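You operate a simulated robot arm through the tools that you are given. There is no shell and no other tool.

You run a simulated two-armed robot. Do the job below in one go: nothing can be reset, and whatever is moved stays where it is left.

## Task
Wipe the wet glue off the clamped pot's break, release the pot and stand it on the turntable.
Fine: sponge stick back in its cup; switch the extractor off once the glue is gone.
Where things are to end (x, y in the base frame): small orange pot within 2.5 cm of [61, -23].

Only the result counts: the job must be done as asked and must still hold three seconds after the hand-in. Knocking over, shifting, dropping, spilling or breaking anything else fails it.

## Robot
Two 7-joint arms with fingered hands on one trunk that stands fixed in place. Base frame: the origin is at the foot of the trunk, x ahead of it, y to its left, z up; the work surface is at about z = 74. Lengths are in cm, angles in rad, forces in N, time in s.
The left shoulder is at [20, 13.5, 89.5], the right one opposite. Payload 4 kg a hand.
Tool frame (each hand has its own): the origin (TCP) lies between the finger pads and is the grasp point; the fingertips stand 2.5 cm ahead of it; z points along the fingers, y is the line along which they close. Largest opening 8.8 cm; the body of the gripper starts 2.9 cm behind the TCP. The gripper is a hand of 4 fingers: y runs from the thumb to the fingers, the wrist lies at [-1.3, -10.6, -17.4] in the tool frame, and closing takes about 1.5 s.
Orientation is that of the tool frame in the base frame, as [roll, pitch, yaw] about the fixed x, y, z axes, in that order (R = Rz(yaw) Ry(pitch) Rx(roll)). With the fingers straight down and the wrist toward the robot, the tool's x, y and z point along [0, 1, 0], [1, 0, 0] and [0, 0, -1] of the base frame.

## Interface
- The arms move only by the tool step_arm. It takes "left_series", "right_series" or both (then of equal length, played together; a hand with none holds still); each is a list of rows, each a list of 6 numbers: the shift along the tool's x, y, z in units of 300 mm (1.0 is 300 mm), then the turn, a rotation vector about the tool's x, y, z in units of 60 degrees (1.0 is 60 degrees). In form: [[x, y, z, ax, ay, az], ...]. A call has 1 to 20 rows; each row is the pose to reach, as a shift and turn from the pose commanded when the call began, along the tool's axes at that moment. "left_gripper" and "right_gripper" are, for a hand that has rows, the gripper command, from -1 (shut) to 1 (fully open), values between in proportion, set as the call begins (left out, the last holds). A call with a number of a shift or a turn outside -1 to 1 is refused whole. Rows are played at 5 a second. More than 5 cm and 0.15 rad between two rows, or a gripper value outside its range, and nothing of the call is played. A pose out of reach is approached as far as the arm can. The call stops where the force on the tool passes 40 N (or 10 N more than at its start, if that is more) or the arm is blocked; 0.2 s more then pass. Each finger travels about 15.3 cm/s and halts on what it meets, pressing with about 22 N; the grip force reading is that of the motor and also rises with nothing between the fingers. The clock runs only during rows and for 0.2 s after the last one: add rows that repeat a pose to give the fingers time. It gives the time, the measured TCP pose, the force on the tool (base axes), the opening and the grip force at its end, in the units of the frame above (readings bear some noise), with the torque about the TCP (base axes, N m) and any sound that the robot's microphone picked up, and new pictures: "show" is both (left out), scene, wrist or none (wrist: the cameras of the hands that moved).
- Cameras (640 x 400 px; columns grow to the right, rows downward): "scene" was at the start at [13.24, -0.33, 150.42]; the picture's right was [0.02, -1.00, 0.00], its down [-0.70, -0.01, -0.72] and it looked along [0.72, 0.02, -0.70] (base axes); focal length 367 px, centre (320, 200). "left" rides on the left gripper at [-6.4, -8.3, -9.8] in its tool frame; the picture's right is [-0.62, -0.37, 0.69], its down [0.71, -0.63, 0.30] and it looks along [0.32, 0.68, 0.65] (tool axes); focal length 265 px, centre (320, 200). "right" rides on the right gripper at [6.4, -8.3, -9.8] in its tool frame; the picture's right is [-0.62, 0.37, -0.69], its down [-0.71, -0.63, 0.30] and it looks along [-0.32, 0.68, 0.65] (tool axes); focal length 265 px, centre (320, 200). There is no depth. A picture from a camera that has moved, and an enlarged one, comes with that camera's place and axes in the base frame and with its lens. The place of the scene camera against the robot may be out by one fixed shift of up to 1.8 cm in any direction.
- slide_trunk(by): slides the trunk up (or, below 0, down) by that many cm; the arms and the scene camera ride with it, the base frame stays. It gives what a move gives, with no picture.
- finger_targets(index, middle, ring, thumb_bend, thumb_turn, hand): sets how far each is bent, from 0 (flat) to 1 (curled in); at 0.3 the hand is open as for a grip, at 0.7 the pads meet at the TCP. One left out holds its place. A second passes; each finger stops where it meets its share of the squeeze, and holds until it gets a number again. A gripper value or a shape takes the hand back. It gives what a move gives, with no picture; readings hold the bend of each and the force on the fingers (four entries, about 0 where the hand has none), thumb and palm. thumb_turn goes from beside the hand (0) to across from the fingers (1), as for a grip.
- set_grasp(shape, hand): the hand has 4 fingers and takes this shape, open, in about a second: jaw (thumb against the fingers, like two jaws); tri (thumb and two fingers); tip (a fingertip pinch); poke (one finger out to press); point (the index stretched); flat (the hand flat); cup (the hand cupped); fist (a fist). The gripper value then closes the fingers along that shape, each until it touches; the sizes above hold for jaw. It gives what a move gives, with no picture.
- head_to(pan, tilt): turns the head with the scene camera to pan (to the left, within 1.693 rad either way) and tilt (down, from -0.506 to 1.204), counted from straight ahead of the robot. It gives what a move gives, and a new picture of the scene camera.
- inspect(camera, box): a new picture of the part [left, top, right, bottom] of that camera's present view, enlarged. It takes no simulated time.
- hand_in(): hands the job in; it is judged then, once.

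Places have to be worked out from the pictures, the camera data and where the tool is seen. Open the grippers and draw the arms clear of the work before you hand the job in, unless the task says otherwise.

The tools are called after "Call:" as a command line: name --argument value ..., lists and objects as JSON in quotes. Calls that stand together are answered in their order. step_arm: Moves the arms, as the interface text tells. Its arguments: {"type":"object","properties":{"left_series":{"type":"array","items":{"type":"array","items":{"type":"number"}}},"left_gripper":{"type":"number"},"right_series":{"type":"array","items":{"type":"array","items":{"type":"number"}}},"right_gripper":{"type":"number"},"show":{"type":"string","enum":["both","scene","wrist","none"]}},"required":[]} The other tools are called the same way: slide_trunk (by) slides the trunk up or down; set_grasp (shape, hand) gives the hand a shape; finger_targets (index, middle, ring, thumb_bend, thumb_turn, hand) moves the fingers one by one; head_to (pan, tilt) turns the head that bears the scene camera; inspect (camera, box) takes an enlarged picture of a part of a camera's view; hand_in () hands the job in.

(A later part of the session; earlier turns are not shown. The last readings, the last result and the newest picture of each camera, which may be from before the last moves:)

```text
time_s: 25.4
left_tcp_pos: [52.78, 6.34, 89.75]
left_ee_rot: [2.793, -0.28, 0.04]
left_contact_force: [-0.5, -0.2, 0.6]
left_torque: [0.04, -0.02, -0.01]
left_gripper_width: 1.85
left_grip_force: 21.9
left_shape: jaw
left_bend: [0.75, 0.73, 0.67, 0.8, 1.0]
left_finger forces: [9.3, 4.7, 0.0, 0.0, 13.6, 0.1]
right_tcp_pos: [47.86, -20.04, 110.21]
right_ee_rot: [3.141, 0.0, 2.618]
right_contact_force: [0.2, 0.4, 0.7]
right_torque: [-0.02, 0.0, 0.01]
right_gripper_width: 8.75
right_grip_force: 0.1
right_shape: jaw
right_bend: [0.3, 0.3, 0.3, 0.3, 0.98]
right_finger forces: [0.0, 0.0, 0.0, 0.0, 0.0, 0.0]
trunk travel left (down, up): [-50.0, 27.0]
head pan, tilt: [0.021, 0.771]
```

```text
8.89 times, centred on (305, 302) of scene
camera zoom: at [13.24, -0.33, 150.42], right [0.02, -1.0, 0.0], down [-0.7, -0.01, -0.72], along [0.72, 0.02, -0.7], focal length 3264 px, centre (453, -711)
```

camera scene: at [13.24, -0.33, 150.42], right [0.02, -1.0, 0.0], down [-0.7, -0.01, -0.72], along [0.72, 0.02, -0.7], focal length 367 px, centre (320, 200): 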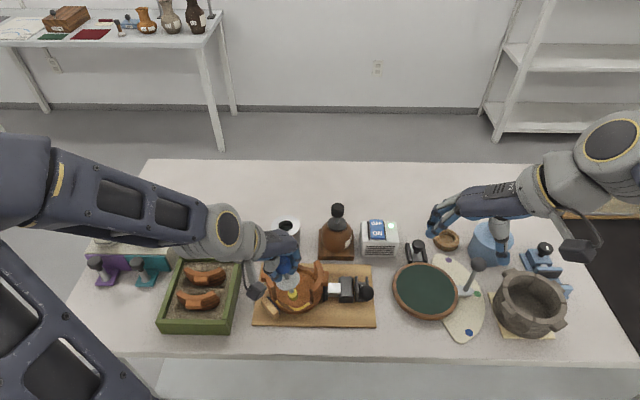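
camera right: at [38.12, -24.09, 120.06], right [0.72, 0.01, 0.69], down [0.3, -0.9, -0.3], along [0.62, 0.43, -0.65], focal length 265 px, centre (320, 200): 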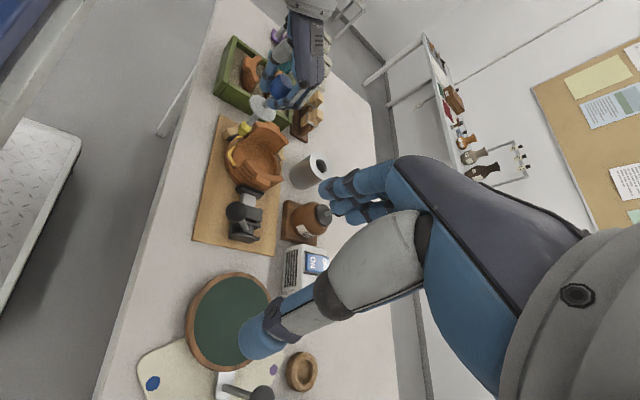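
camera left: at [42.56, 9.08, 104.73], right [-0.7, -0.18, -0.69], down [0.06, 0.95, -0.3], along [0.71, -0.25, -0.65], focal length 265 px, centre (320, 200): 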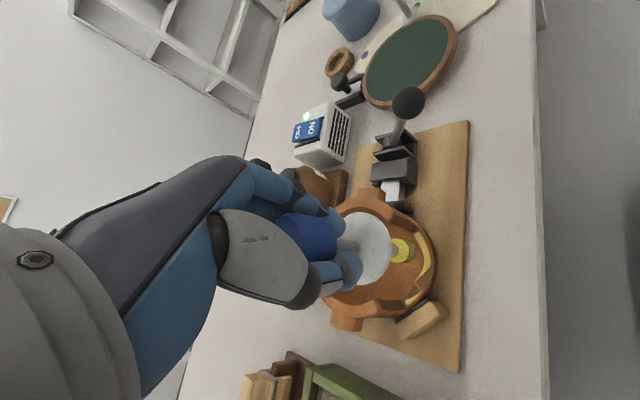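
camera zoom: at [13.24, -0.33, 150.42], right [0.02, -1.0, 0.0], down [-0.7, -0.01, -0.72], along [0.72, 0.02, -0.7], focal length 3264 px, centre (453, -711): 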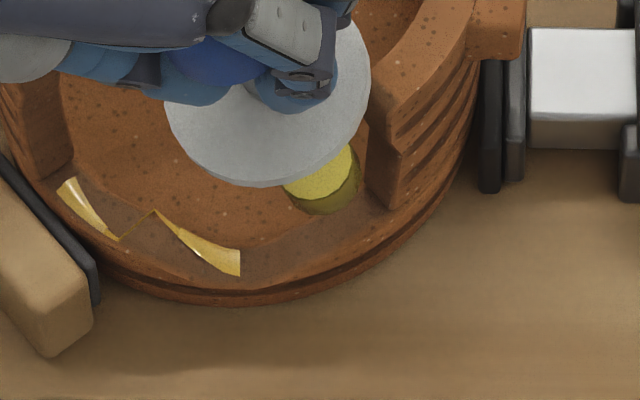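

The right piece is gone. Next I dab the middle piece: move 2.9 cm left, then lower about 2.4 cm.

Call:
step_arm --left_series '[[0.0018, -0.0297, -0.0127, 0, 0, 0], [0.0035, -0.0593, -0.0253, 0, 0, 0], [0.0053, -0.089, -0.038, 0, 0, 0], [-0.0002, -0.0955, -0.02, 0, 0, 0], [-0.0057, -0.1021, -0.0019, 0, 0, 0], [-0.0112, -0.1086, 0.0162, 0, 0, 0], [-0.0167, -0.1152, 0.0343, 0, 0, 0], [-0.0167, -0.1152, 0.0343, 0, 0, 0]]' --show "none"

Call:
inspect --camera "right" --box '[215, 110, 275, 180]'

Call:
inspect --camera "left" --box '[340, 170, 500, 330]'

Call:
inspect --camera "scene" --box '[275, 280, 335, 325]'

```text
time_s: 27.2
left_tcp_pos: [53.19, 9.18, 87.43]
left_ee_rot: [2.794, -0.278, 0.039]
left_contact_force: [0.7, 0.3, -1.1]
left_torque: [-0.01, 0.01, -0.03]
left_gripper_width: 1.89
left_grip_force: 22.2
left_shape: jaw
left_bend: [0.75, 0.73, 0.67, 0.8, 1.0]
left_finger forces: [9.3, 4.8, 0.1, 0.0, 13.6, 0.1]
right_tcp_pos: [47.98, -20.0, 110.22]
right_ee_rot: [-3.14, -0.001, 2.619]
right_contact_force: [-0.3, -0.3, -0.7]
right_torque: [0.0, 0.01, 0.0]
right_gripper_width: 8.75
right_grip_force: 0.1
right_shape: jaw
right_bend: [0.3, 0.3, 0.3, 0.3, 0.98]
right_finger forces: [0.0, 0.0, 0.0, 0.1, 0.0, 0.1]
trunk travel left (down, up): [-50.0, 27.0]
head pan, tilt: [0.021, 0.771]
```

```text
5.71 times, centred on (245, 145) of right
camera zoom: at [38.12, -24.08, 120.08], right [0.72, 0.01, 0.69], down [0.3, -0.9, -0.3], along [0.62, 0.43, -0.65], focal length 1517 px, centre (749, 514)
```

zoom: 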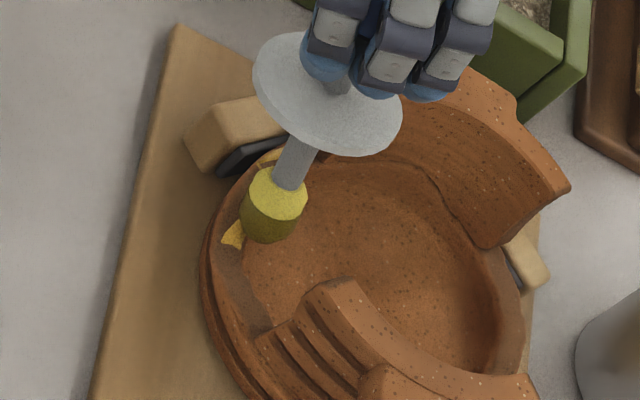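

```text
2.50 times, centred on (420, 250) of left
camera zoom: at [44.71, 19.97, 91.85], right [-0.39, 0.1, -0.92], down [0.81, 0.52, -0.28], along [0.45, -0.85, -0.28], focal length 664 px, centre (70, 75)
```

zoom: 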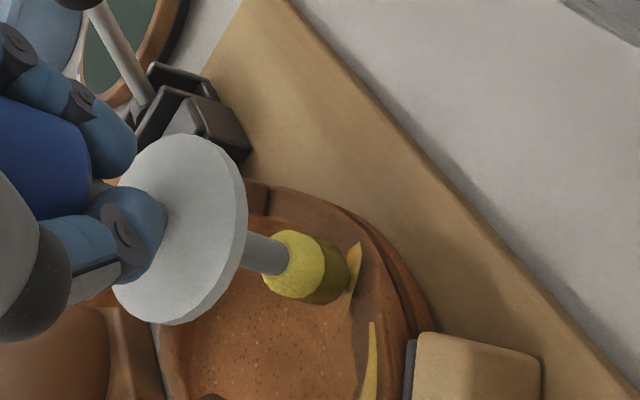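

```text
8.89 times, centred on (305, 302) of scene
camera zoom: at [13.24, -0.33, 150.42], right [0.02, -1.0, 0.0], down [-0.7, -0.01, -0.72], along [0.72, 0.02, -0.7], focal length 3264 px, centre (453, -711)
```

zoom: 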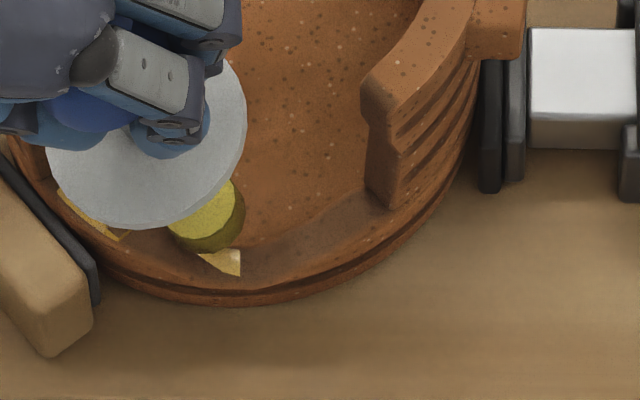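

The sponge is slightly behind the middle piece and not yet touching. I move it 0.5 cm toward the robot and 0.4 cm down.

Call:
step_arm --left_series '[[-0.0097, 0.0002, 0.0035, 0, 0, 0], [-0.0193, 0.0003, 0.0071, 0, 0, 0], [-0.0193, 0.0003, 0.0071, 0, 0, 0]]' --show "none"

Call:
inspect --camera "right" --box '[215, 110, 275, 180]'

Call:
inspect --camera "left" --box '[340, 170, 500, 330]'

Call:
inspect --camera "scene" --box '[275, 280, 335, 325]'

```text
time_s: 28.0
left_tcp_pos: [52.65, 9.16, 87.33]
left_ee_rot: [2.794, -0.277, 0.037]
left_contact_force: [1.0, -0.1, -0.3]
left_torque: [0.03, 0.02, -0.01]
left_gripper_width: 1.86
left_grip_force: 22.3
left_shape: jaw
left_bend: [0.75, 0.73, 0.67, 0.8, 1.0]
left_finger forces: [9.3, 4.7, 0.0, 0.0, 13.6, 0.0]
right_tcp_pos: [47.94, -20.14, 110.19]
right_ee_rot: [-3.141, 0.002, 2.617]
right_contact_force: [0.1, 0.6, -0.2]
right_torque: [-0.02, -0.01, -0.01]
right_gripper_width: 8.72
right_grip_force: 0.0
right_shape: jaw
right_bend: [0.3, 0.3, 0.3, 0.3, 0.98]
right_finger forces: [0.0, 0.0, 0.0, 0.0, 0.1, 0.0]
trunk travel left (down, up): [-50.0, 27.0]
head pan, tilt: [0.021, 0.771]
```

```text
5.71 times, centred on (245, 145) of right
camera zoom: at [38.12, -24.08, 120.08], right [0.72, 0.01, 0.69], down [0.3, -0.9, -0.3], along [0.62, 0.43, -0.65], focal length 1517 px, centre (749, 514)
```

zoom: 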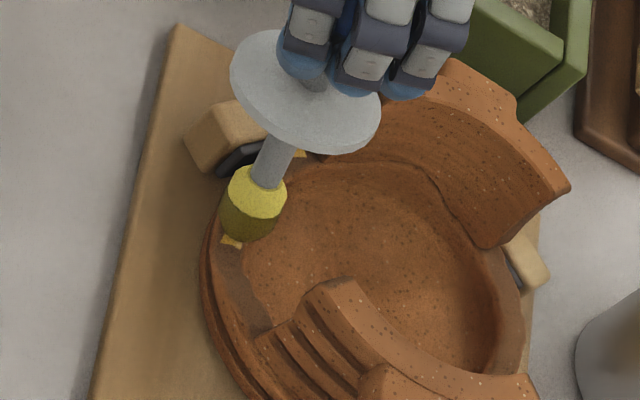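

```text
2.50 times, centred on (420, 250) of left
camera zoom: at [44.15, 19.91, 91.53], right [-0.39, 0.1, -0.92], down [0.81, 0.52, -0.28], along [0.45, -0.85, -0.28], focal length 664 px, centre (70, 75)
```

zoom: 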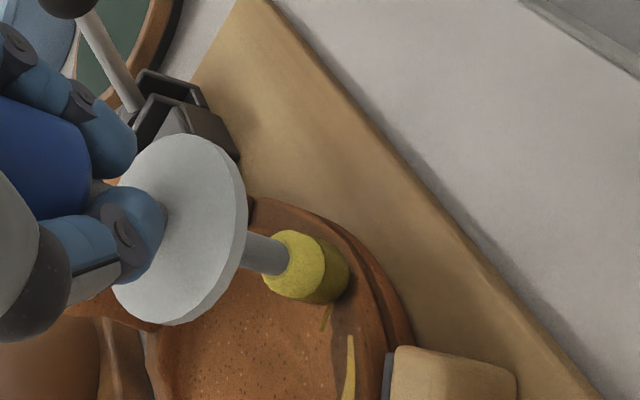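

```text
8.89 times, centred on (305, 302) of scene
camera zoom: at [13.24, -0.33, 150.42], right [0.02, -1.0, 0.0], down [-0.7, -0.01, -0.72], along [0.72, 0.02, -0.7], focal length 3264 px, centre (453, -711)
```

zoom: 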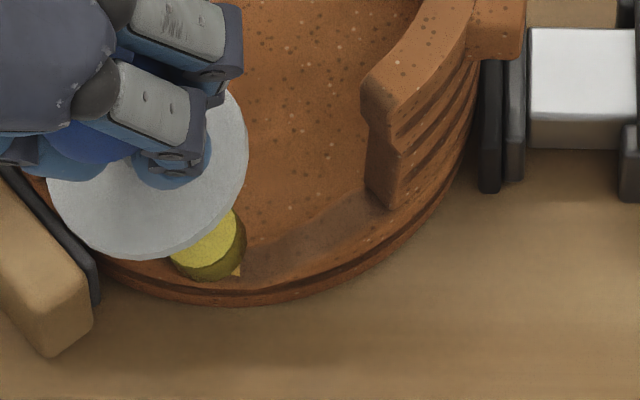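

The sponge now covers the piece but it is still visible at the edges, with no contact force. I press down another 0.5 cm.

Call:
step_arm --left_series '[[-0.0023, -0.0027, 0.0075, 0, 0, 0], [-0.0046, -0.0055, 0.0151, 0, 0, 0], [-0.0046, -0.0055, 0.0151, 0, 0, 0]]' --show "none"

Call:
inspect --camera "right" --box '[215, 110, 275, 180]'

Call:
inspect --camera "left" --box '[340, 170, 500, 330]'

Call:
inspect --camera "scene" --box '[275, 280, 335, 325]'

```text
time_s: 28.8
left_tcp_pos: [52.5, 9.22, 86.66]
left_ee_rot: [2.794, -0.28, 0.04]
left_contact_force: [0.5, 0.6, -0.4]
left_torque: [0.02, 0.04, -0.02]
left_gripper_width: 1.87
left_grip_force: 22.5
left_shape: jaw
left_bend: [0.75, 0.73, 0.67, 0.8, 1.0]
left_finger forces: [9.4, 4.8, 0.0, 0.0, 13.6, 0.0]
right_tcp_pos: [47.94, -20.12, 110.24]
right_ee_rot: [-3.141, 0.0, 2.618]
right_contact_force: [0.3, -0.3, 0.8]
right_torque: [0.01, -0.02, 0.02]
right_gripper_width: 8.76
right_grip_force: 0.0
right_shape: jaw
right_bend: [0.3, 0.3, 0.3, 0.3, 0.98]
right_finger forces: [0.0, 0.0, 0.0, 0.0, 0.0, 0.0]
trunk travel left (down, up): [-50.0, 27.0]
head pan, tilt: [0.021, 0.771]
```

```text
5.71 times, centred on (245, 145) of right
camera zoom: at [38.12, -24.08, 120.08], right [0.72, 0.01, 0.69], down [0.3, -0.9, -0.3], along [0.62, 0.43, -0.65], focal length 1517 px, centre (749, 514)
```

zoom: 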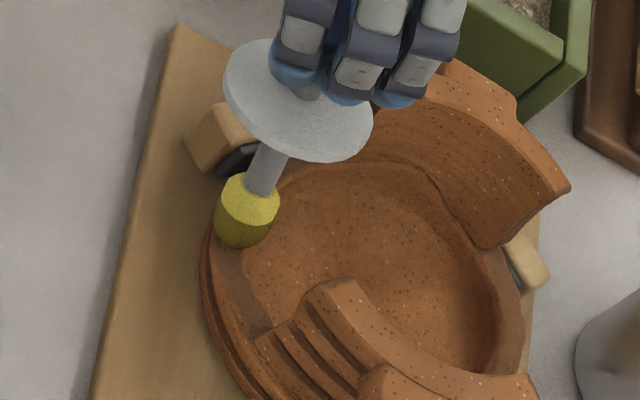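

```text
2.50 times, centred on (420, 250) of left
camera zoom: at [44.17, 19.91, 91.0], right [-0.39, 0.1, -0.92], down [0.81, 0.52, -0.28], along [0.45, -0.85, -0.28], focal length 664 px, centre (70, 75)
```

zoom: 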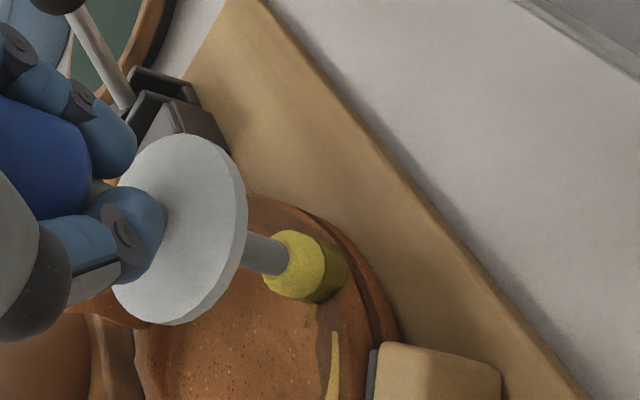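

```text
8.89 times, centred on (305, 302) of scene
camera zoom: at [13.24, -0.33, 150.42], right [0.02, -1.0, 0.0], down [-0.7, -0.01, -0.72], along [0.72, 0.02, -0.7], focal length 3264 px, centre (453, -711)
```

zoom: 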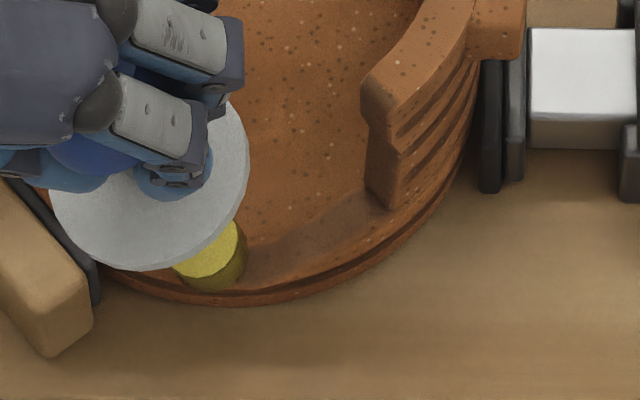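

I lift 3 cm to check what remains.

Call:
step_arm --left_series '[[0.0092, 0.0109, -0.0301, 0, 0, 0], [0.0184, 0.0218, -0.0603, 0, 0, 0], [0.0276, 0.0327, -0.0904, 0, 0, 0], [0.0276, 0.0327, -0.0904, 0, 0, 0]]' --show "none"

Call:
inspect --camera "right" --box '[225, 110, 275, 160]'

Call:
inspect --camera "left" --box '[380, 200, 540, 360]'

Call:
inspect --camera "scene" --box '[270, 280, 330, 325]'

```text
time_s: 29.8
left_tcp_pos: [52.61, 9.12, 89.55]
left_ee_rot: [2.793, -0.278, 0.038]
left_contact_force: [-0.9, 0.2, -0.6]
left_torque: [0.0, -0.01, -0.04]
left_gripper_width: 1.88
left_grip_force: 21.7
left_shape: jaw
left_bend: [0.75, 0.73, 0.67, 0.8, 1.0]
left_finger forces: [9.2, 4.8, 0.0, 0.1, 13.6, 0.0]
right_tcp_pos: [47.96, -20.08, 110.14]
right_ee_rot: [3.141, 0.0, 2.618]
right_contact_force: [-0.2, 0.1, -0.5]
right_torque: [-0.02, 0.03, 0.01]
right_gripper_width: 8.78
right_grip_force: 0.1
right_shape: jaw
right_bend: [0.3, 0.3, 0.3, 0.3, 0.98]
right_finger forces: [0.0, 0.0, 0.0, 0.0, 0.0, 0.1]
trunk travel left (down, up): [-50.0, 27.0]
head pan, tilt: [0.021, 0.771]
```

```text
8.00 times, centred on (250, 135) of right
camera zoom: at [38.12, -24.08, 120.08], right [0.72, 0.01, 0.69], down [0.3, -0.9, -0.3], along [0.62, 0.43, -0.65], focal length 2123 px, centre (880, 720)
```

zoom: 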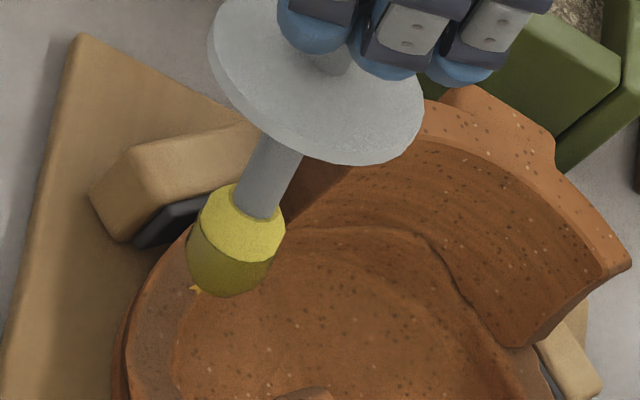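

```text
2.50 times, centred on (460, 280) of left
camera zoom: at [44.17, 19.91, 93.9], right [-0.39, 0.1, -0.92], down [0.81, 0.52, -0.28], along [0.45, -0.85, -0.28], focal length 664 px, centre (-30, 0)
```

zoom: 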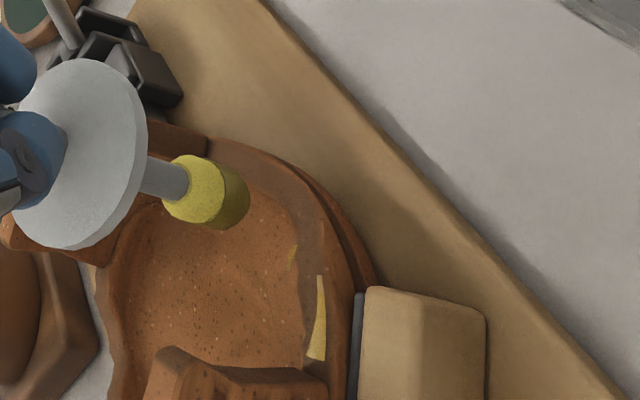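

```text
8.89 times, centred on (300, 302) of scene
camera zoom: at [13.24, -0.33, 150.42], right [0.02, -1.0, 0.0], down [-0.7, -0.01, -0.72], along [0.72, 0.02, -0.7], focal length 3264 px, centre (498, -711)
```

zoom: 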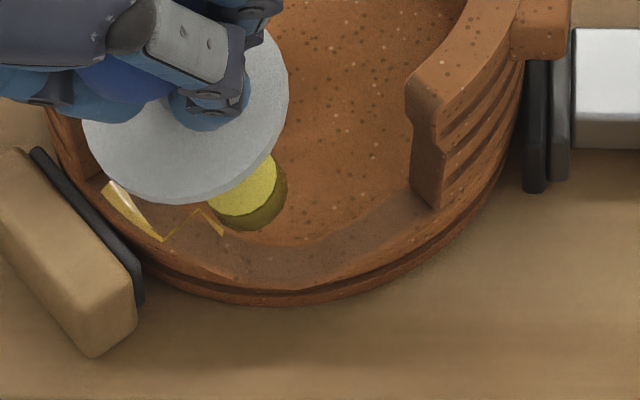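

Only the ridge sliver (~[54.9, 8.4]) and the left piece (~[55.4, 10.1]) remain. I dab the ridge next.

Call:
step_arm --left_series '[[0.007, -0.0207, -0.0109, 0, 0, 0], [0.014, -0.0413, -0.0217, 0, 0, 0], [0.0103, -0.0457, -0.0097, 0, 0, 0], [0.0066, -0.05, 0.0024, 0, 0, 0], [0.003, -0.0544, 0.0144, 0, 0, 0], [-0.0007, -0.0587, 0.0265, 0, 0, 0], [-0.0007, -0.0587, 0.0265, 0, 0, 0]]' --show "none"

Call:
inspect --camera "right" --box '[225, 110, 275, 160]'

Call:
inspect --camera "left" --box '[380, 200, 540, 360]'

Call:
inspect --camera "scene" --box '[270, 280, 330, 325]'

```text
time_s: 31.4
left_tcp_pos: [52.82, 10.43, 88.48]
left_ee_rot: [2.796, -0.279, 0.038]
left_contact_force: [0.0, -0.7, -0.6]
left_torque: [0.01, -0.02, 0.0]
left_gripper_width: 1.86
left_grip_force: 21.9
left_shape: jaw
left_bend: [0.75, 0.73, 0.67, 0.8, 1.0]
left_finger forces: [9.2, 4.6, 0.0, 0.0, 13.5, 0.0]
right_tcp_pos: [47.87, -20.09, 110.33]
right_ee_rot: [3.141, 0.0, 2.618]
right_contact_force: [0.7, 0.3, -0.2]
right_torque: [0.05, 0.0, 0.02]
right_gripper_width: 8.76
right_grip_force: 0.0
right_shape: jaw
right_bend: [0.3, 0.3, 0.3, 0.3, 0.98]
right_finger forces: [0.1, 0.1, 0.0, 0.0, 0.1, 0.1]
trunk travel left (down, up): [-50.0, 27.0]
head pan, tilt: [0.021, 0.771]
```

```text
8.00 times, centred on (250, 135) of right
camera zoom: at [38.12, -24.08, 120.08], right [0.72, 0.01, 0.69], down [0.3, -0.9, -0.3], along [0.62, 0.43, -0.65], focal length 2123 px, centre (880, 720)
```

zoom: 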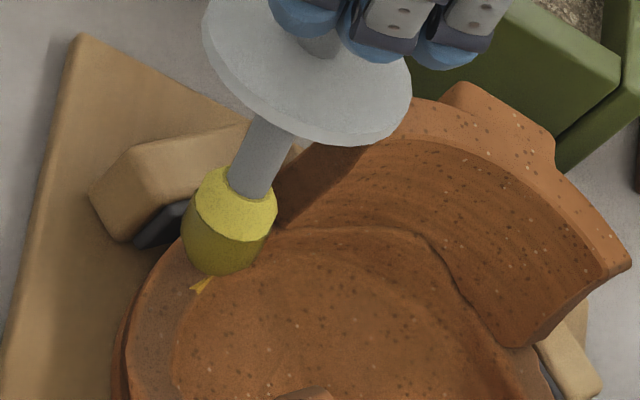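

```text
2.50 times, centred on (460, 280) of left
camera zoom: at [44.43, 21.31, 92.73], right [-0.39, 0.1, -0.92], down [0.81, 0.52, -0.28], along [0.45, -0.85, -0.28], focal length 664 px, centre (-30, 0)
```

zoom: 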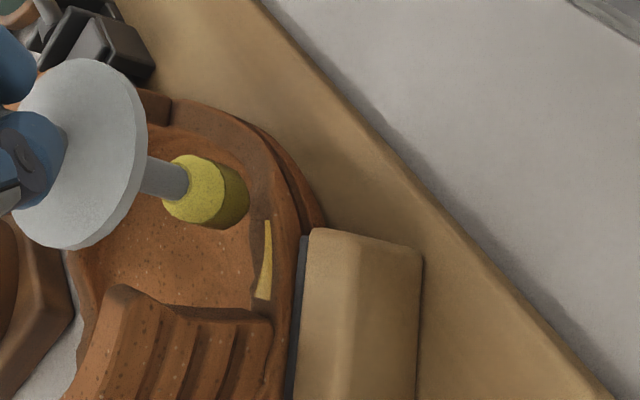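

```text
8.89 times, centred on (300, 302) of scene
camera zoom: at [13.24, -0.33, 150.42], right [0.02, -1.0, 0.0], down [-0.7, -0.01, -0.72], along [0.72, 0.02, -0.7], focal length 3264 px, centre (498, -711)
```

zoom: 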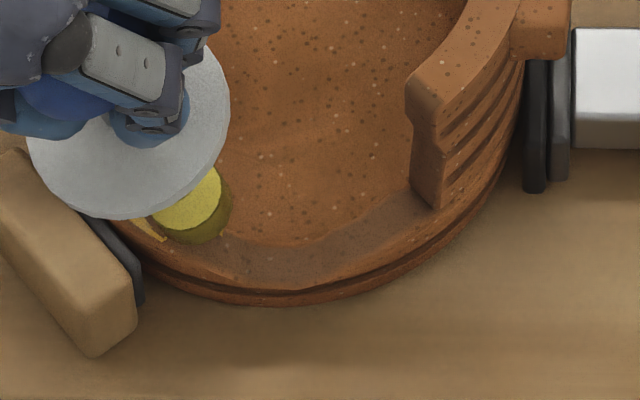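

The sponge hovers just over the ridge. I lower another 0.7 cm onto it.

Call:
step_arm --left_series '[[-0.0043, -0.0024, 0.0064, 0, 0, 0], [-0.0085, -0.0048, 0.0129, 0, 0, 0], [-0.0128, -0.0072, 0.0193, 0, 0, 0], [-0.0128, -0.0072, 0.0193, 0, 0, 0]]' --show "none"

Call:
inspect --camera "right" --box '[225, 110, 275, 160]'

Call:
inspect --camera "left" --box '[380, 200, 540, 360]'

Call:
inspect --camera "scene" --box '[270, 280, 330, 325]'

```text
time_s: 32.4
left_tcp_pos: [52.6, 10.59, 87.71]
left_ee_rot: [2.796, -0.28, 0.039]
left_contact_force: [0.1, 0.4, 0.4]
left_torque: [0.0, 0.04, -0.01]
left_gripper_width: 1.89
left_grip_force: 22.5
left_shape: jaw
left_bend: [0.75, 0.73, 0.67, 0.8, 1.0]
left_finger forces: [9.1, 4.7, 0.0, 0.1, 13.6, 0.0]
right_tcp_pos: [47.91, -20.02, 110.2]
right_ee_rot: [3.141, 0.0, 2.62]
right_contact_force: [0.0, -0.7, 0.1]
right_torque: [0.01, -0.02, 0.02]
right_gripper_width: 8.75
right_grip_force: 0.1
right_shape: jaw
right_bend: [0.3, 0.3, 0.3, 0.3, 0.98]
right_finger forces: [0.0, 0.0, 0.0, 0.0, 0.0, 0.0]
trunk travel left (down, up): [-50.0, 27.0]
head pan, tilt: [0.021, 0.771]
```

```text
8.00 times, centred on (250, 135) of right
camera zoom: at [38.12, -24.08, 120.08], right [0.72, 0.01, 0.69], down [0.3, -0.9, -0.3], along [0.62, 0.43, -0.65], focal length 2123 px, centre (880, 720)
```

zoom: 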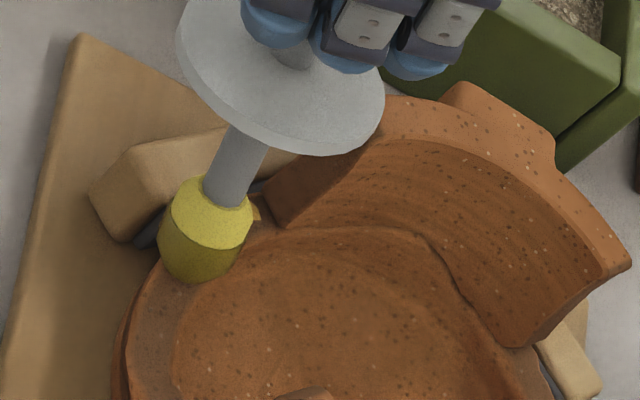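

```text
2.50 times, centred on (460, 280) of left
camera zoom: at [44.19, 21.37, 91.97], right [-0.39, 0.1, -0.92], down [0.81, 0.52, -0.28], along [0.45, -0.85, -0.28], focal length 664 px, centre (-30, 0)
```

zoom: 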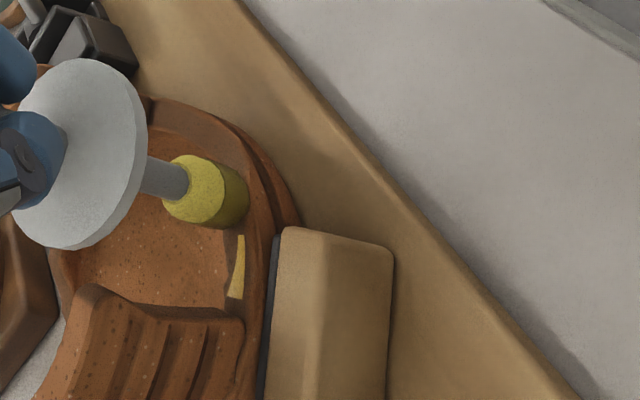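

```text
8.89 times, centred on (300, 302) of scene
camera zoom: at [13.24, -0.33, 150.42], right [0.02, -1.0, 0.0], down [-0.7, -0.01, -0.72], along [0.72, 0.02, -0.7], focal length 3264 px, centre (498, -711)
```

zoom: 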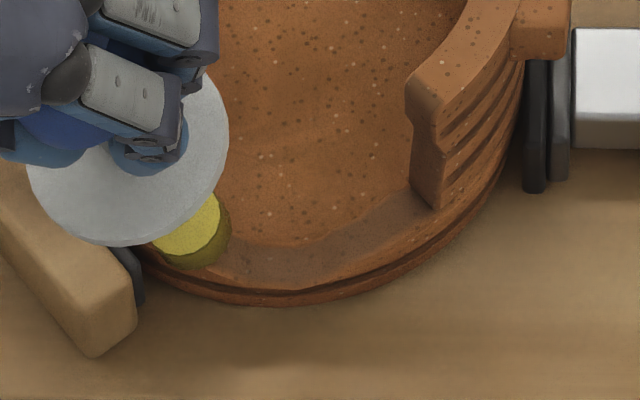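

The ridge appears clean now. I hop over to the left piece (~[55.2, 9.8]) and lower onto it.

Call:
step_arm --left_series '[[0.0106, -0.0086, -0.0146, 0, 0, 0], [0.0211, -0.0172, -0.0293, 0, 0, 0], [0.0317, -0.0258, -0.0439, 0, 0, 0], [0.0274, -0.0309, -0.0298, 0, 0, 0], [0.0231, -0.036, -0.0158, 0, 0, 0], [0.0188, -0.0411, -0.0017, 0, 0, 0], [0.0188, -0.0411, -0.0017, 0, 0, 0]]' --show "none"

Call:
inspect --camera "right" --box '[225, 100, 275, 150]'

Call:
inspect --camera "left" --box '[380, 200, 540, 360]'

Call:
inspect --camera "scene" --box '[260, 280, 320, 325]'

```text
time_s: 34.0
left_tcp_pos: [53.29, 11.54, 87.53]
left_ee_rot: [2.795, -0.281, 0.039]
left_contact_force: [-0.3, -0.2, 0.4]
left_torque: [0.0, -0.01, -0.01]
left_gripper_width: 1.86
left_grip_force: 21.8
left_shape: jaw
left_bend: [0.75, 0.73, 0.67, 0.8, 1.0]
left_finger forces: [9.2, 4.7, 0.1, 0.0, 13.5, 0.1]
right_tcp_pos: [47.82, -20.04, 110.25]
right_ee_rot: [-3.14, 0.0, 2.619]
right_contact_force: [0.1, -0.4, -0.2]
right_torque: [0.0, 0.0, 0.02]
right_gripper_width: 8.77
right_grip_force: 0.0
right_shape: jaw
right_bend: [0.3, 0.3, 0.3, 0.3, 0.98]
right_finger forces: [0.1, 0.0, 0.1, 0.0, 0.0, 0.1]
trunk travel left (down, up): [-50.0, 27.0]
head pan, tilt: [0.021, 0.771]
```

```text
8.00 times, centred on (250, 125) of right
camera zoom: at [38.12, -24.08, 120.08], right [0.72, 0.01, 0.69], down [0.3, -0.9, -0.3], along [0.62, 0.43, -0.65], focal length 2123 px, centre (880, 800)
```

zoom: 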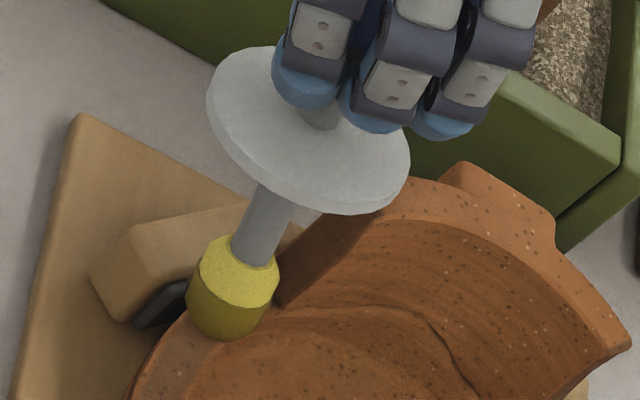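

```text
2.50 times, centred on (460, 280) of left
camera zoom: at [44.85, 22.47, 91.79], right [-0.39, 0.1, -0.92], down [0.81, 0.52, -0.28], along [0.45, -0.85, -0.28], focal length 664 px, centre (-30, 0)
```

zoom: 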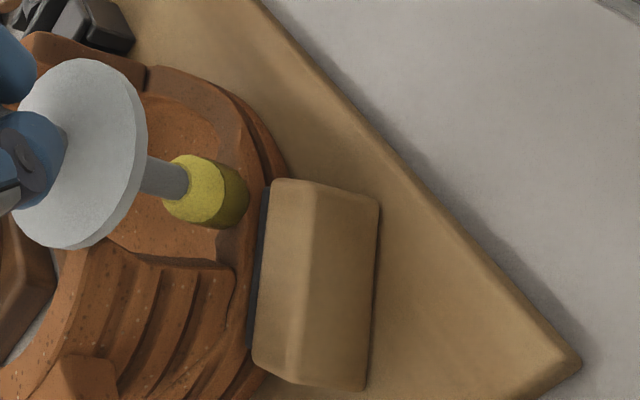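

```text
8.89 times, centred on (290, 302) of scene
camera zoom: at [13.24, -0.33, 150.42], right [0.02, -1.0, 0.0], down [-0.7, -0.01, -0.72], along [0.72, 0.02, -0.7], focal length 3264 px, centre (587, -711)
```

zoom: 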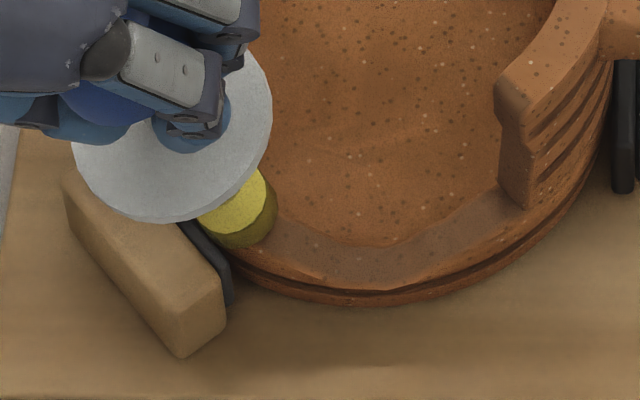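

No glue is visible now. I lift 6 cm clear to inspect the whole break.

Call:
step_arm --left_series '[[0.0138, 0.0164, -0.0452, 0, 0, 0], [0.0276, 0.0327, -0.0904, 0, 0, 0], [0.0413, 0.0491, -0.1356, 0, 0, 0], [0.0551, 0.0654, -0.1808, 0, 0, 0], [0.0551, 0.0654, -0.1808, 0, 0, 0]]' --show "none"

Call:
inspect --camera "right" --box '[215, 100, 295, 180]'

Call:
inspect --camera "left" --box '[380, 200, 580, 380]'

Call:
inspect --camera "scene" --box '[260, 275, 335, 325]'

```text
time_s: 35.2
left_tcp_pos: [53.12, 11.59, 93.46]
left_ee_rot: [2.794, -0.28, 0.04]
left_contact_force: [-0.2, -0.3, -0.4]
left_torque: [0.0, 0.0, 0.02]
left_gripper_width: 1.85
left_grip_force: 22.2
left_shape: jaw
left_bend: [0.75, 0.73, 0.67, 0.8, 1.0]
left_finger forces: [9.2, 4.6, 0.1, 0.1, 13.5, 0.1]
right_tcp_pos: [47.92, -20.03, 110.21]
right_ee_rot: [-3.141, 0.0, 2.618]
right_contact_force: [-0.1, -0.4, 0.5]
right_torque: [0.03, -0.02, -0.03]
right_gripper_width: 8.77
right_grip_force: 0.0
right_shape: jaw
right_bend: [0.3, 0.3, 0.3, 0.3, 0.98]
right_finger forces: [0.1, 0.1, 0.0, 0.0, 0.0, 0.1]
trunk travel left (down, up): [-50.0, 27.0]
head pan, tilt: [0.021, 0.771]
```

```text
5.00 times, centred on (255, 140) of right
camera zoom: at [38.12, -24.08, 120.08], right [0.72, 0.01, 0.69], down [0.3, -0.9, -0.3], along [0.62, 0.43, -0.65], focal length 1327 px, centre (645, 500)
```

zoom: 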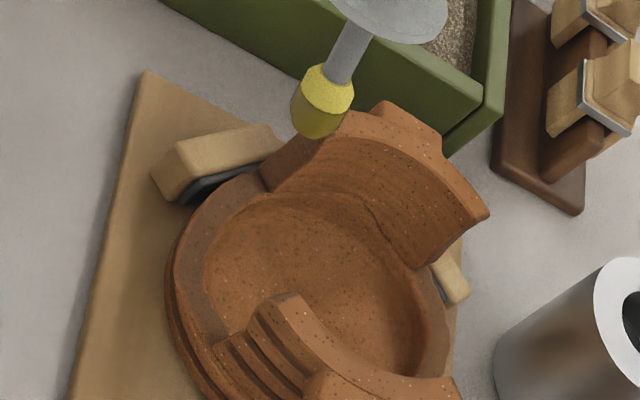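

```text
2.22 times, centred on (480, 290) of left
camera zoom: at [44.82, 22.54, 97.87], right [-0.39, 0.1, -0.92], down [0.81, 0.52, -0.28], along [0.45, -0.85, -0.28], focal length 590 px, centre (-36, 0)
```

zoom: 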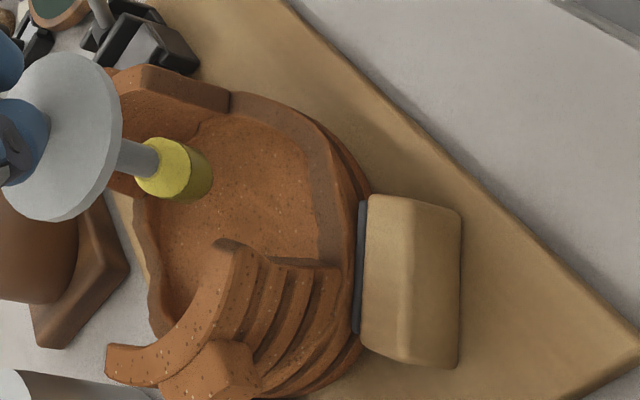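

```text
8.00 times, centred on (298, 300) of scene
camera zoom: at [13.24, -0.33, 150.42], right [0.02, -1.0, 0.0], down [-0.7, -0.01, -0.72], along [0.72, 0.02, -0.7], focal length 2937 px, centre (500, -600)
```

zoom: 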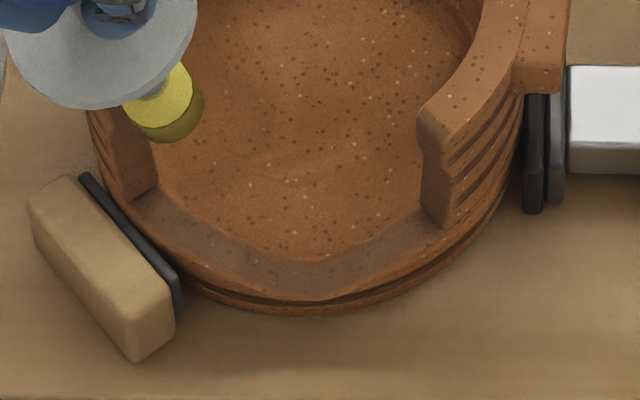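

The break is fully clean from all three views. I carry the stick back over the cup at [74.4, 9.7], rising first and turning the hand so the stick hangs vertical.

Call:
step_arm --left_series '[[0.0138, 0.0164, -0.0452, 0, 0, 0], [0.0276, 0.0327, -0.0904, 0, 0, 0], [0.1122, 0.0349, -0.0638, 0.0248, -0.0254, -0.0017], [0.1968, 0.037, -0.0373, 0.0495, -0.0509, -0.0033], [0.2813, 0.0392, -0.0107, 0.0743, -0.0763, -0.005], [0.3659, 0.0414, 0.0159, 0.099, -0.1018, -0.0067], [0.4505, 0.0435, 0.0424, 0.1238, -0.1272, -0.0083], [0.5351, 0.0457, 0.069, 0.1485, -0.1526, -0.01], [0.6196, 0.0478, 0.0955, 0.1733, -0.1781, -0.0116], [0.7042, 0.05, 0.1221, 0.198, -0.2035, -0.0133], [0.7042, 0.05, 0.1221, 0.198, -0.2035, -0.0133]]' --show "both"

Call:
inspect --camera "right" --box '[250, 70, 380, 200]'

Call:
inspect --camera "left" --box '[300, 170, 480, 360]'

Call:
inspect --camera "scene" --box '[240, 170, 340, 260]'

```text
time_s: 37.6
left_tcp_pos: [74.55, 9.93, 96.47]
left_ee_rot: [3.008, -0.069, 0.0]
left_contact_force: [0.0, -0.2, 0.3]
left_torque: [0.02, -0.04, -0.02]
left_gripper_width: 1.87
left_grip_force: 21.9
left_shape: jaw
left_bend: [0.75, 0.73, 0.67, 0.8, 1.0]
left_finger forces: [9.1, 4.7, 0.0, 0.0, 13.6, 0.0]
right_tcp_pos: [47.86, -20.06, 110.24]
right_ee_rot: [3.141, 0.001, 2.619]
right_contact_force: [0.1, -0.8, -0.2]
right_torque: [-0.06, -0.01, 0.0]
right_gripper_width: 8.74
right_grip_force: 0.1
right_shape: jaw
right_bend: [0.3, 0.3, 0.3, 0.3, 0.98]
right_finger forces: [0.0, 0.0, 0.0, 0.1, 0.1, 0.0]
trunk travel left (down, up): [-50.0, 27.0]
head pan, tilt: [0.021, 0.771]
camera scene: at [13.24, -0.33, 150.42], right [0.02, -1.0, 0.0], down [-0.7, -0.01, -0.72], along [0.72, 0.02, -0.7], focal length 367 px, centre (320, 200)
camera left: at [67.53, 19.45, 104.56], right [-0.57, 0.27, -0.78], down [0.74, 0.58, -0.33], along [0.36, -0.76, -0.53], focal length 265 px, centre (320, 200)
```

scene: 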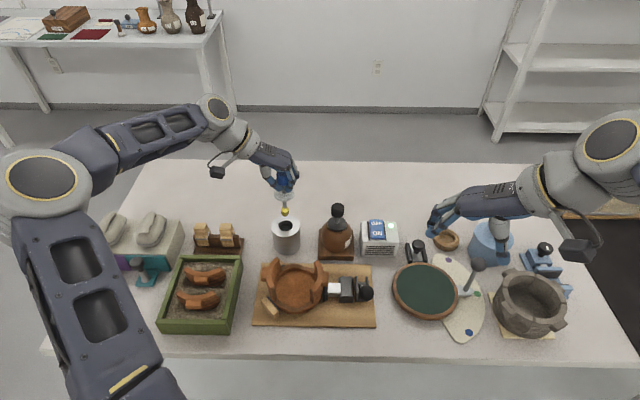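
left: 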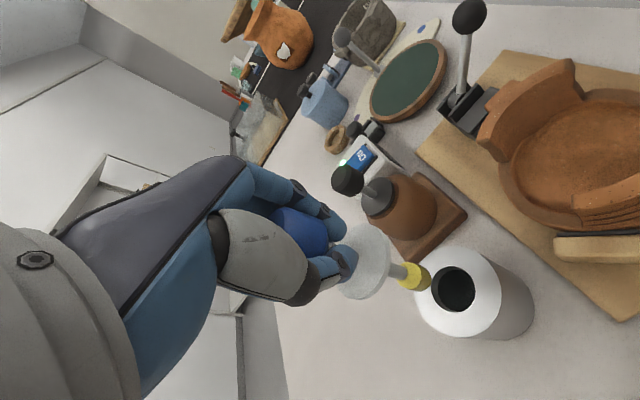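

```text
3.08 times, centred on (315, 135) of right
camera zoom: at [38.12, -24.08, 120.08], right [0.72, 0.01, 0.69], down [0.3, -0.9, -0.3], along [0.62, 0.43, -0.65], focal length 817 px, centre (335, 400)
```

zoom: 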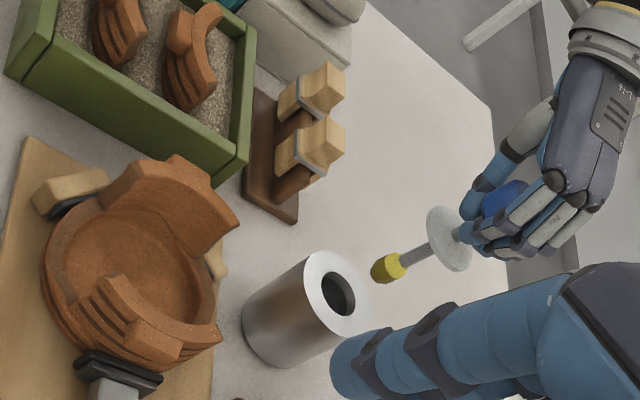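

```text
2.11 times, centred on (390, 265) of left
camera zoom: at [67.53, 19.45, 104.56], right [-0.57, 0.27, -0.78], down [0.74, 0.58, -0.33], along [0.36, -0.76, -0.53], focal length 559 px, centre (173, 63)
```

zoom: 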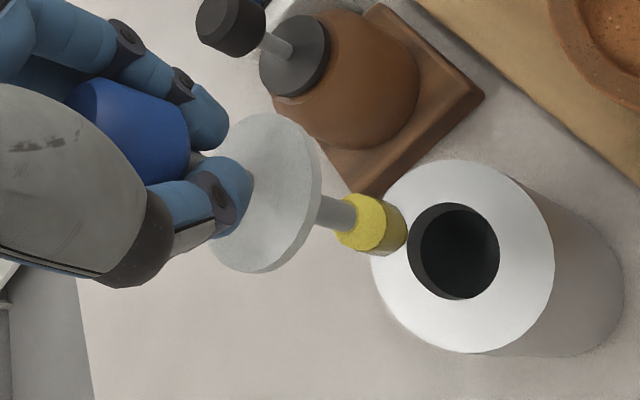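

```text
4.44 times, centred on (290, 215) of scene
camera zoom: at [13.24, -0.33, 150.42], right [0.02, -1.0, 0.0], down [-0.7, -0.01, -0.72], along [0.72, 0.02, -0.7], focal length 1632 px, centre (453, 133)
```

zoom: 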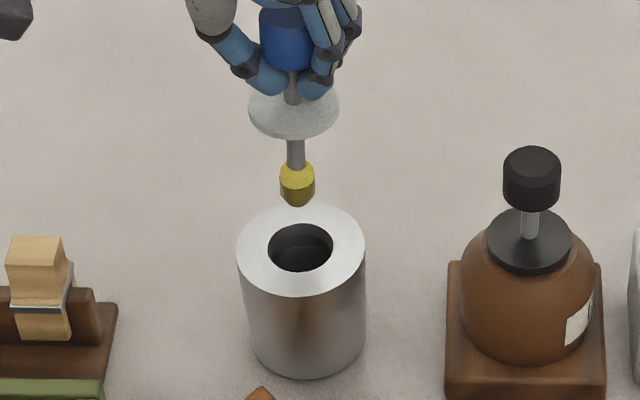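

The stick hangs vertical with the sponge centred over the bore (within ~0.2 cm). I lower 5 cm so the sponge tip enters the bore, then check.

Call:
step_arm --left_series '[[-0.0023, -0.0044, 0.033, 0, 0, 0], [-0.0046, -0.0089, 0.0659, 0, 0, 0], [-0.0069, -0.0133, 0.0989, 0, 0, 0], [-0.0092, -0.0178, 0.1318, 0, 0, 0], [-0.0115, -0.0222, 0.1648, 0, 0, 0], [-0.0115, -0.0222, 0.1648, 0, 0, 0]]' --show "none"

Call:
inspect --camera "left" --box '[300, 170, 480, 360]'

Call:
inspect --camera "scene" --box '[240, 170, 340, 260]'

Call:
inspect --camera "right" --box '[280, 100, 350, 170]'

```text
time_s: 39.0
left_tcp_pos: [74.39, 10.03, 91.34]
left_ee_rot: [3.008, -0.069, 0.002]
left_contact_force: [0.6, -0.3, -0.4]
left_torque: [0.02, 0.0, 0.03]
left_gripper_width: 1.86
left_grip_force: 21.8
left_shape: jaw
left_bend: [0.75, 0.73, 0.67, 0.8, 1.0]
left_finger forces: [9.1, 4.8, 0.0, 0.0, 13.6, 0.0]
right_tcp_pos: [47.84, -20.02, 110.22]
right_ee_rot: [-3.141, 0.0, 2.618]
right_contact_force: [0.2, -0.4, 0.0]
right_torque: [-0.01, -0.07, -0.02]
right_gripper_width: 8.76
right_grip_force: 0.0
right_shape: jaw
right_bend: [0.3, 0.3, 0.3, 0.3, 0.98]
right_finger forces: [0.0, 0.0, 0.1, 0.0, 0.1, 0.0]
trunk travel left (down, up): [-50.0, 27.0]
head pan, tilt: [0.021, 0.771]
```

```text
2.11 times, centred on (390, 265) of left
camera zoom: at [67.36, 19.48, 99.58], right [-0.57, 0.27, -0.78], down [0.74, 0.59, -0.33], along [0.36, -0.76, -0.53], focal length 559 px, centre (173, 63)
```

zoom: 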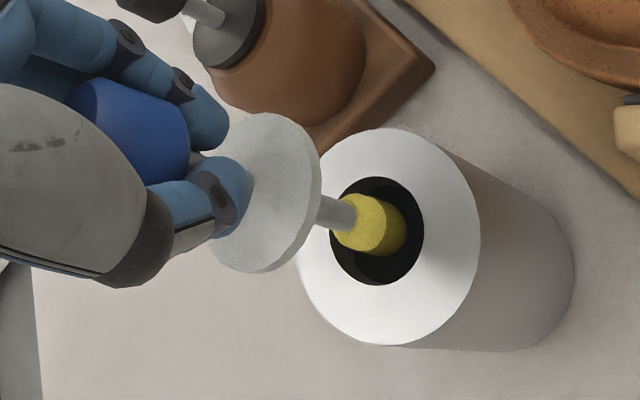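

```text
4.44 times, centred on (290, 215) of scene
camera zoom: at [13.24, -0.33, 150.42], right [0.02, -1.0, 0.0], down [-0.7, -0.01, -0.72], along [0.72, 0.02, -0.7], focal length 1632 px, centre (453, 133)
```

zoom: 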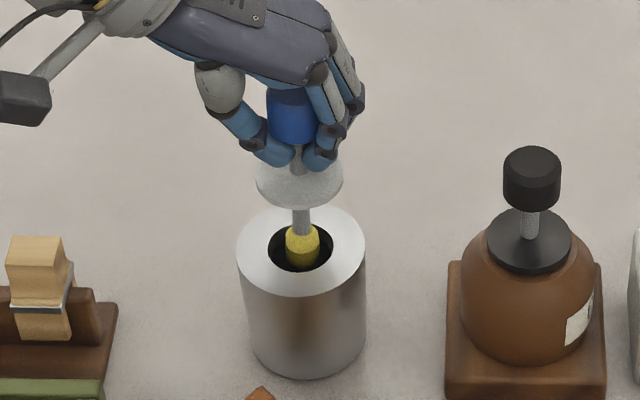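

```text
5.71 times, centred on (315, 135) of right
camera zoom: at [38.13, -24.08, 120.08], right [0.72, 0.01, 0.69], down [0.3, -0.9, -0.3], along [0.62, 0.43, -0.65], focal length 1517 px, centre (349, 571)
```

zoom: 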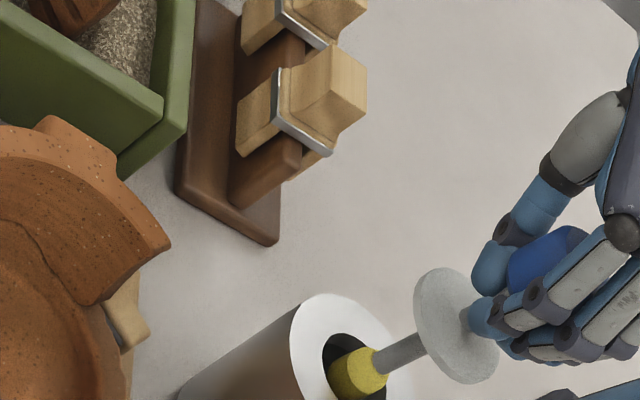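

The sponge is inside the bore. I lower another 3.9 cm, slowly, until the disc nearly rests on the rim.

Call:
step_arm --left_series '[[-0.0018, -0.0035, 0.0264, 0, 0, 0], [-0.0037, -0.0071, 0.0527, 0, 0, 0], [-0.0055, -0.0106, 0.0791, 0, 0, 0], [-0.0074, -0.0142, 0.1055, 0, 0, 0], [-0.0085, -0.0164, 0.1219, 0, 0, 0], [-0.009, -0.0173, 0.1285, 0, 0, 0], [-0.009, -0.0173, 0.1285, 0, 0, 0]]' --show "none"

Call:
inspect --camera "left" --box '[280, 170, 460, 360]'

Call:
inspect --camera "scene" --box '[240, 170, 340, 260]'

Call:
inspect --camera "right" --box '[280, 120, 360, 190]'

```text
time_s: 40.6
left_tcp_pos: [74.59, 9.92, 87.71]
left_ee_rot: [3.01, -0.07, 0.001]
left_contact_force: [0.2, 0.1, -1.1]
left_torque: [-0.02, 0.02, -0.01]
left_gripper_width: 1.85
left_grip_force: 21.3
left_shape: jaw
left_bend: [0.75, 0.73, 0.67, 0.8, 1.0]
left_finger forces: [9.1, 4.7, 0.1, 0.1, 13.5, 0.1]
right_tcp_pos: [47.99, -20.08, 110.24]
right_ee_rot: [-3.141, -0.001, 2.618]
right_contact_force: [-0.1, -0.5, 0.4]
right_torque: [0.01, -0.01, -0.02]
right_gripper_width: 8.75
right_grip_force: 0.2
right_shape: jaw
right_bend: [0.3, 0.3, 0.3, 0.3, 0.98]
right_finger forces: [0.0, 0.1, 0.0, 0.0, 0.0, 0.0]
trunk travel left (down, up): [-50.0, 27.0]
head pan, tilt: [0.021, 0.771]
```

```text
2.11 times, centred on (370, 265) of left
camera zoom: at [67.45, 19.42, 95.74], right [-0.57, 0.27, -0.78], down [0.74, 0.58, -0.33], along [0.36, -0.76, -0.53], focal length 559 px, centre (215, 63)
```

zoom: 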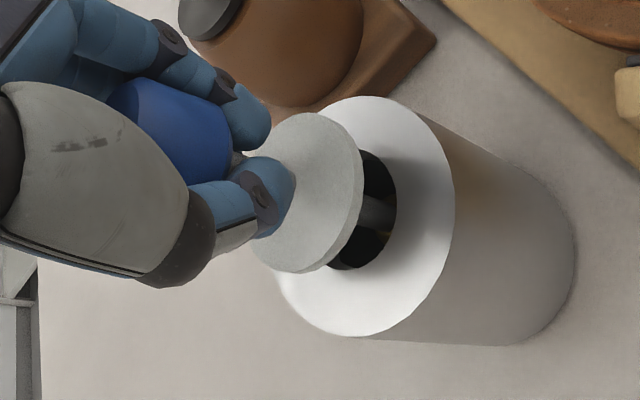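

```text
4.44 times, centred on (290, 215) of scene
camera zoom: at [13.24, -0.33, 150.42], right [0.02, -1.0, 0.0], down [-0.7, -0.01, -0.72], along [0.72, 0.02, -0.7], focal length 1632 px, centre (453, 133)
```

zoom: 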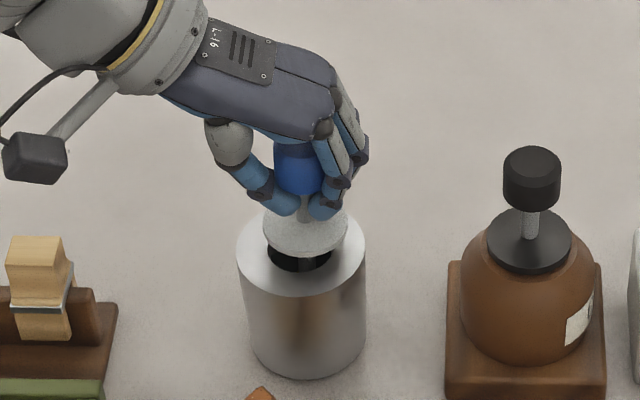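

```text
5.71 times, centred on (320, 155) of right
camera zoom: at [38.13, -24.08, 120.08], right [0.72, 0.01, 0.69], down [0.3, -0.9, -0.3], along [0.62, 0.43, -0.65], focal length 1517 px, centre (320, 457)
```

zoom: 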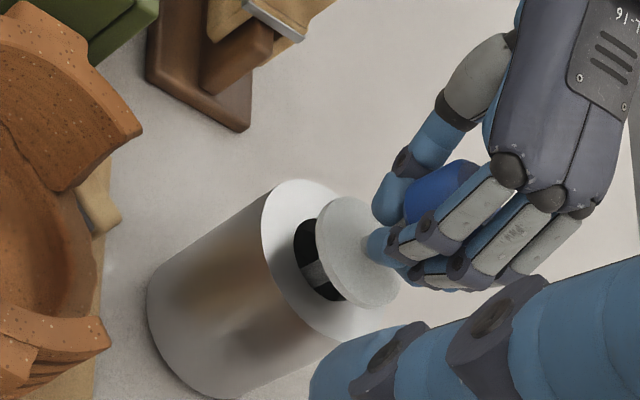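

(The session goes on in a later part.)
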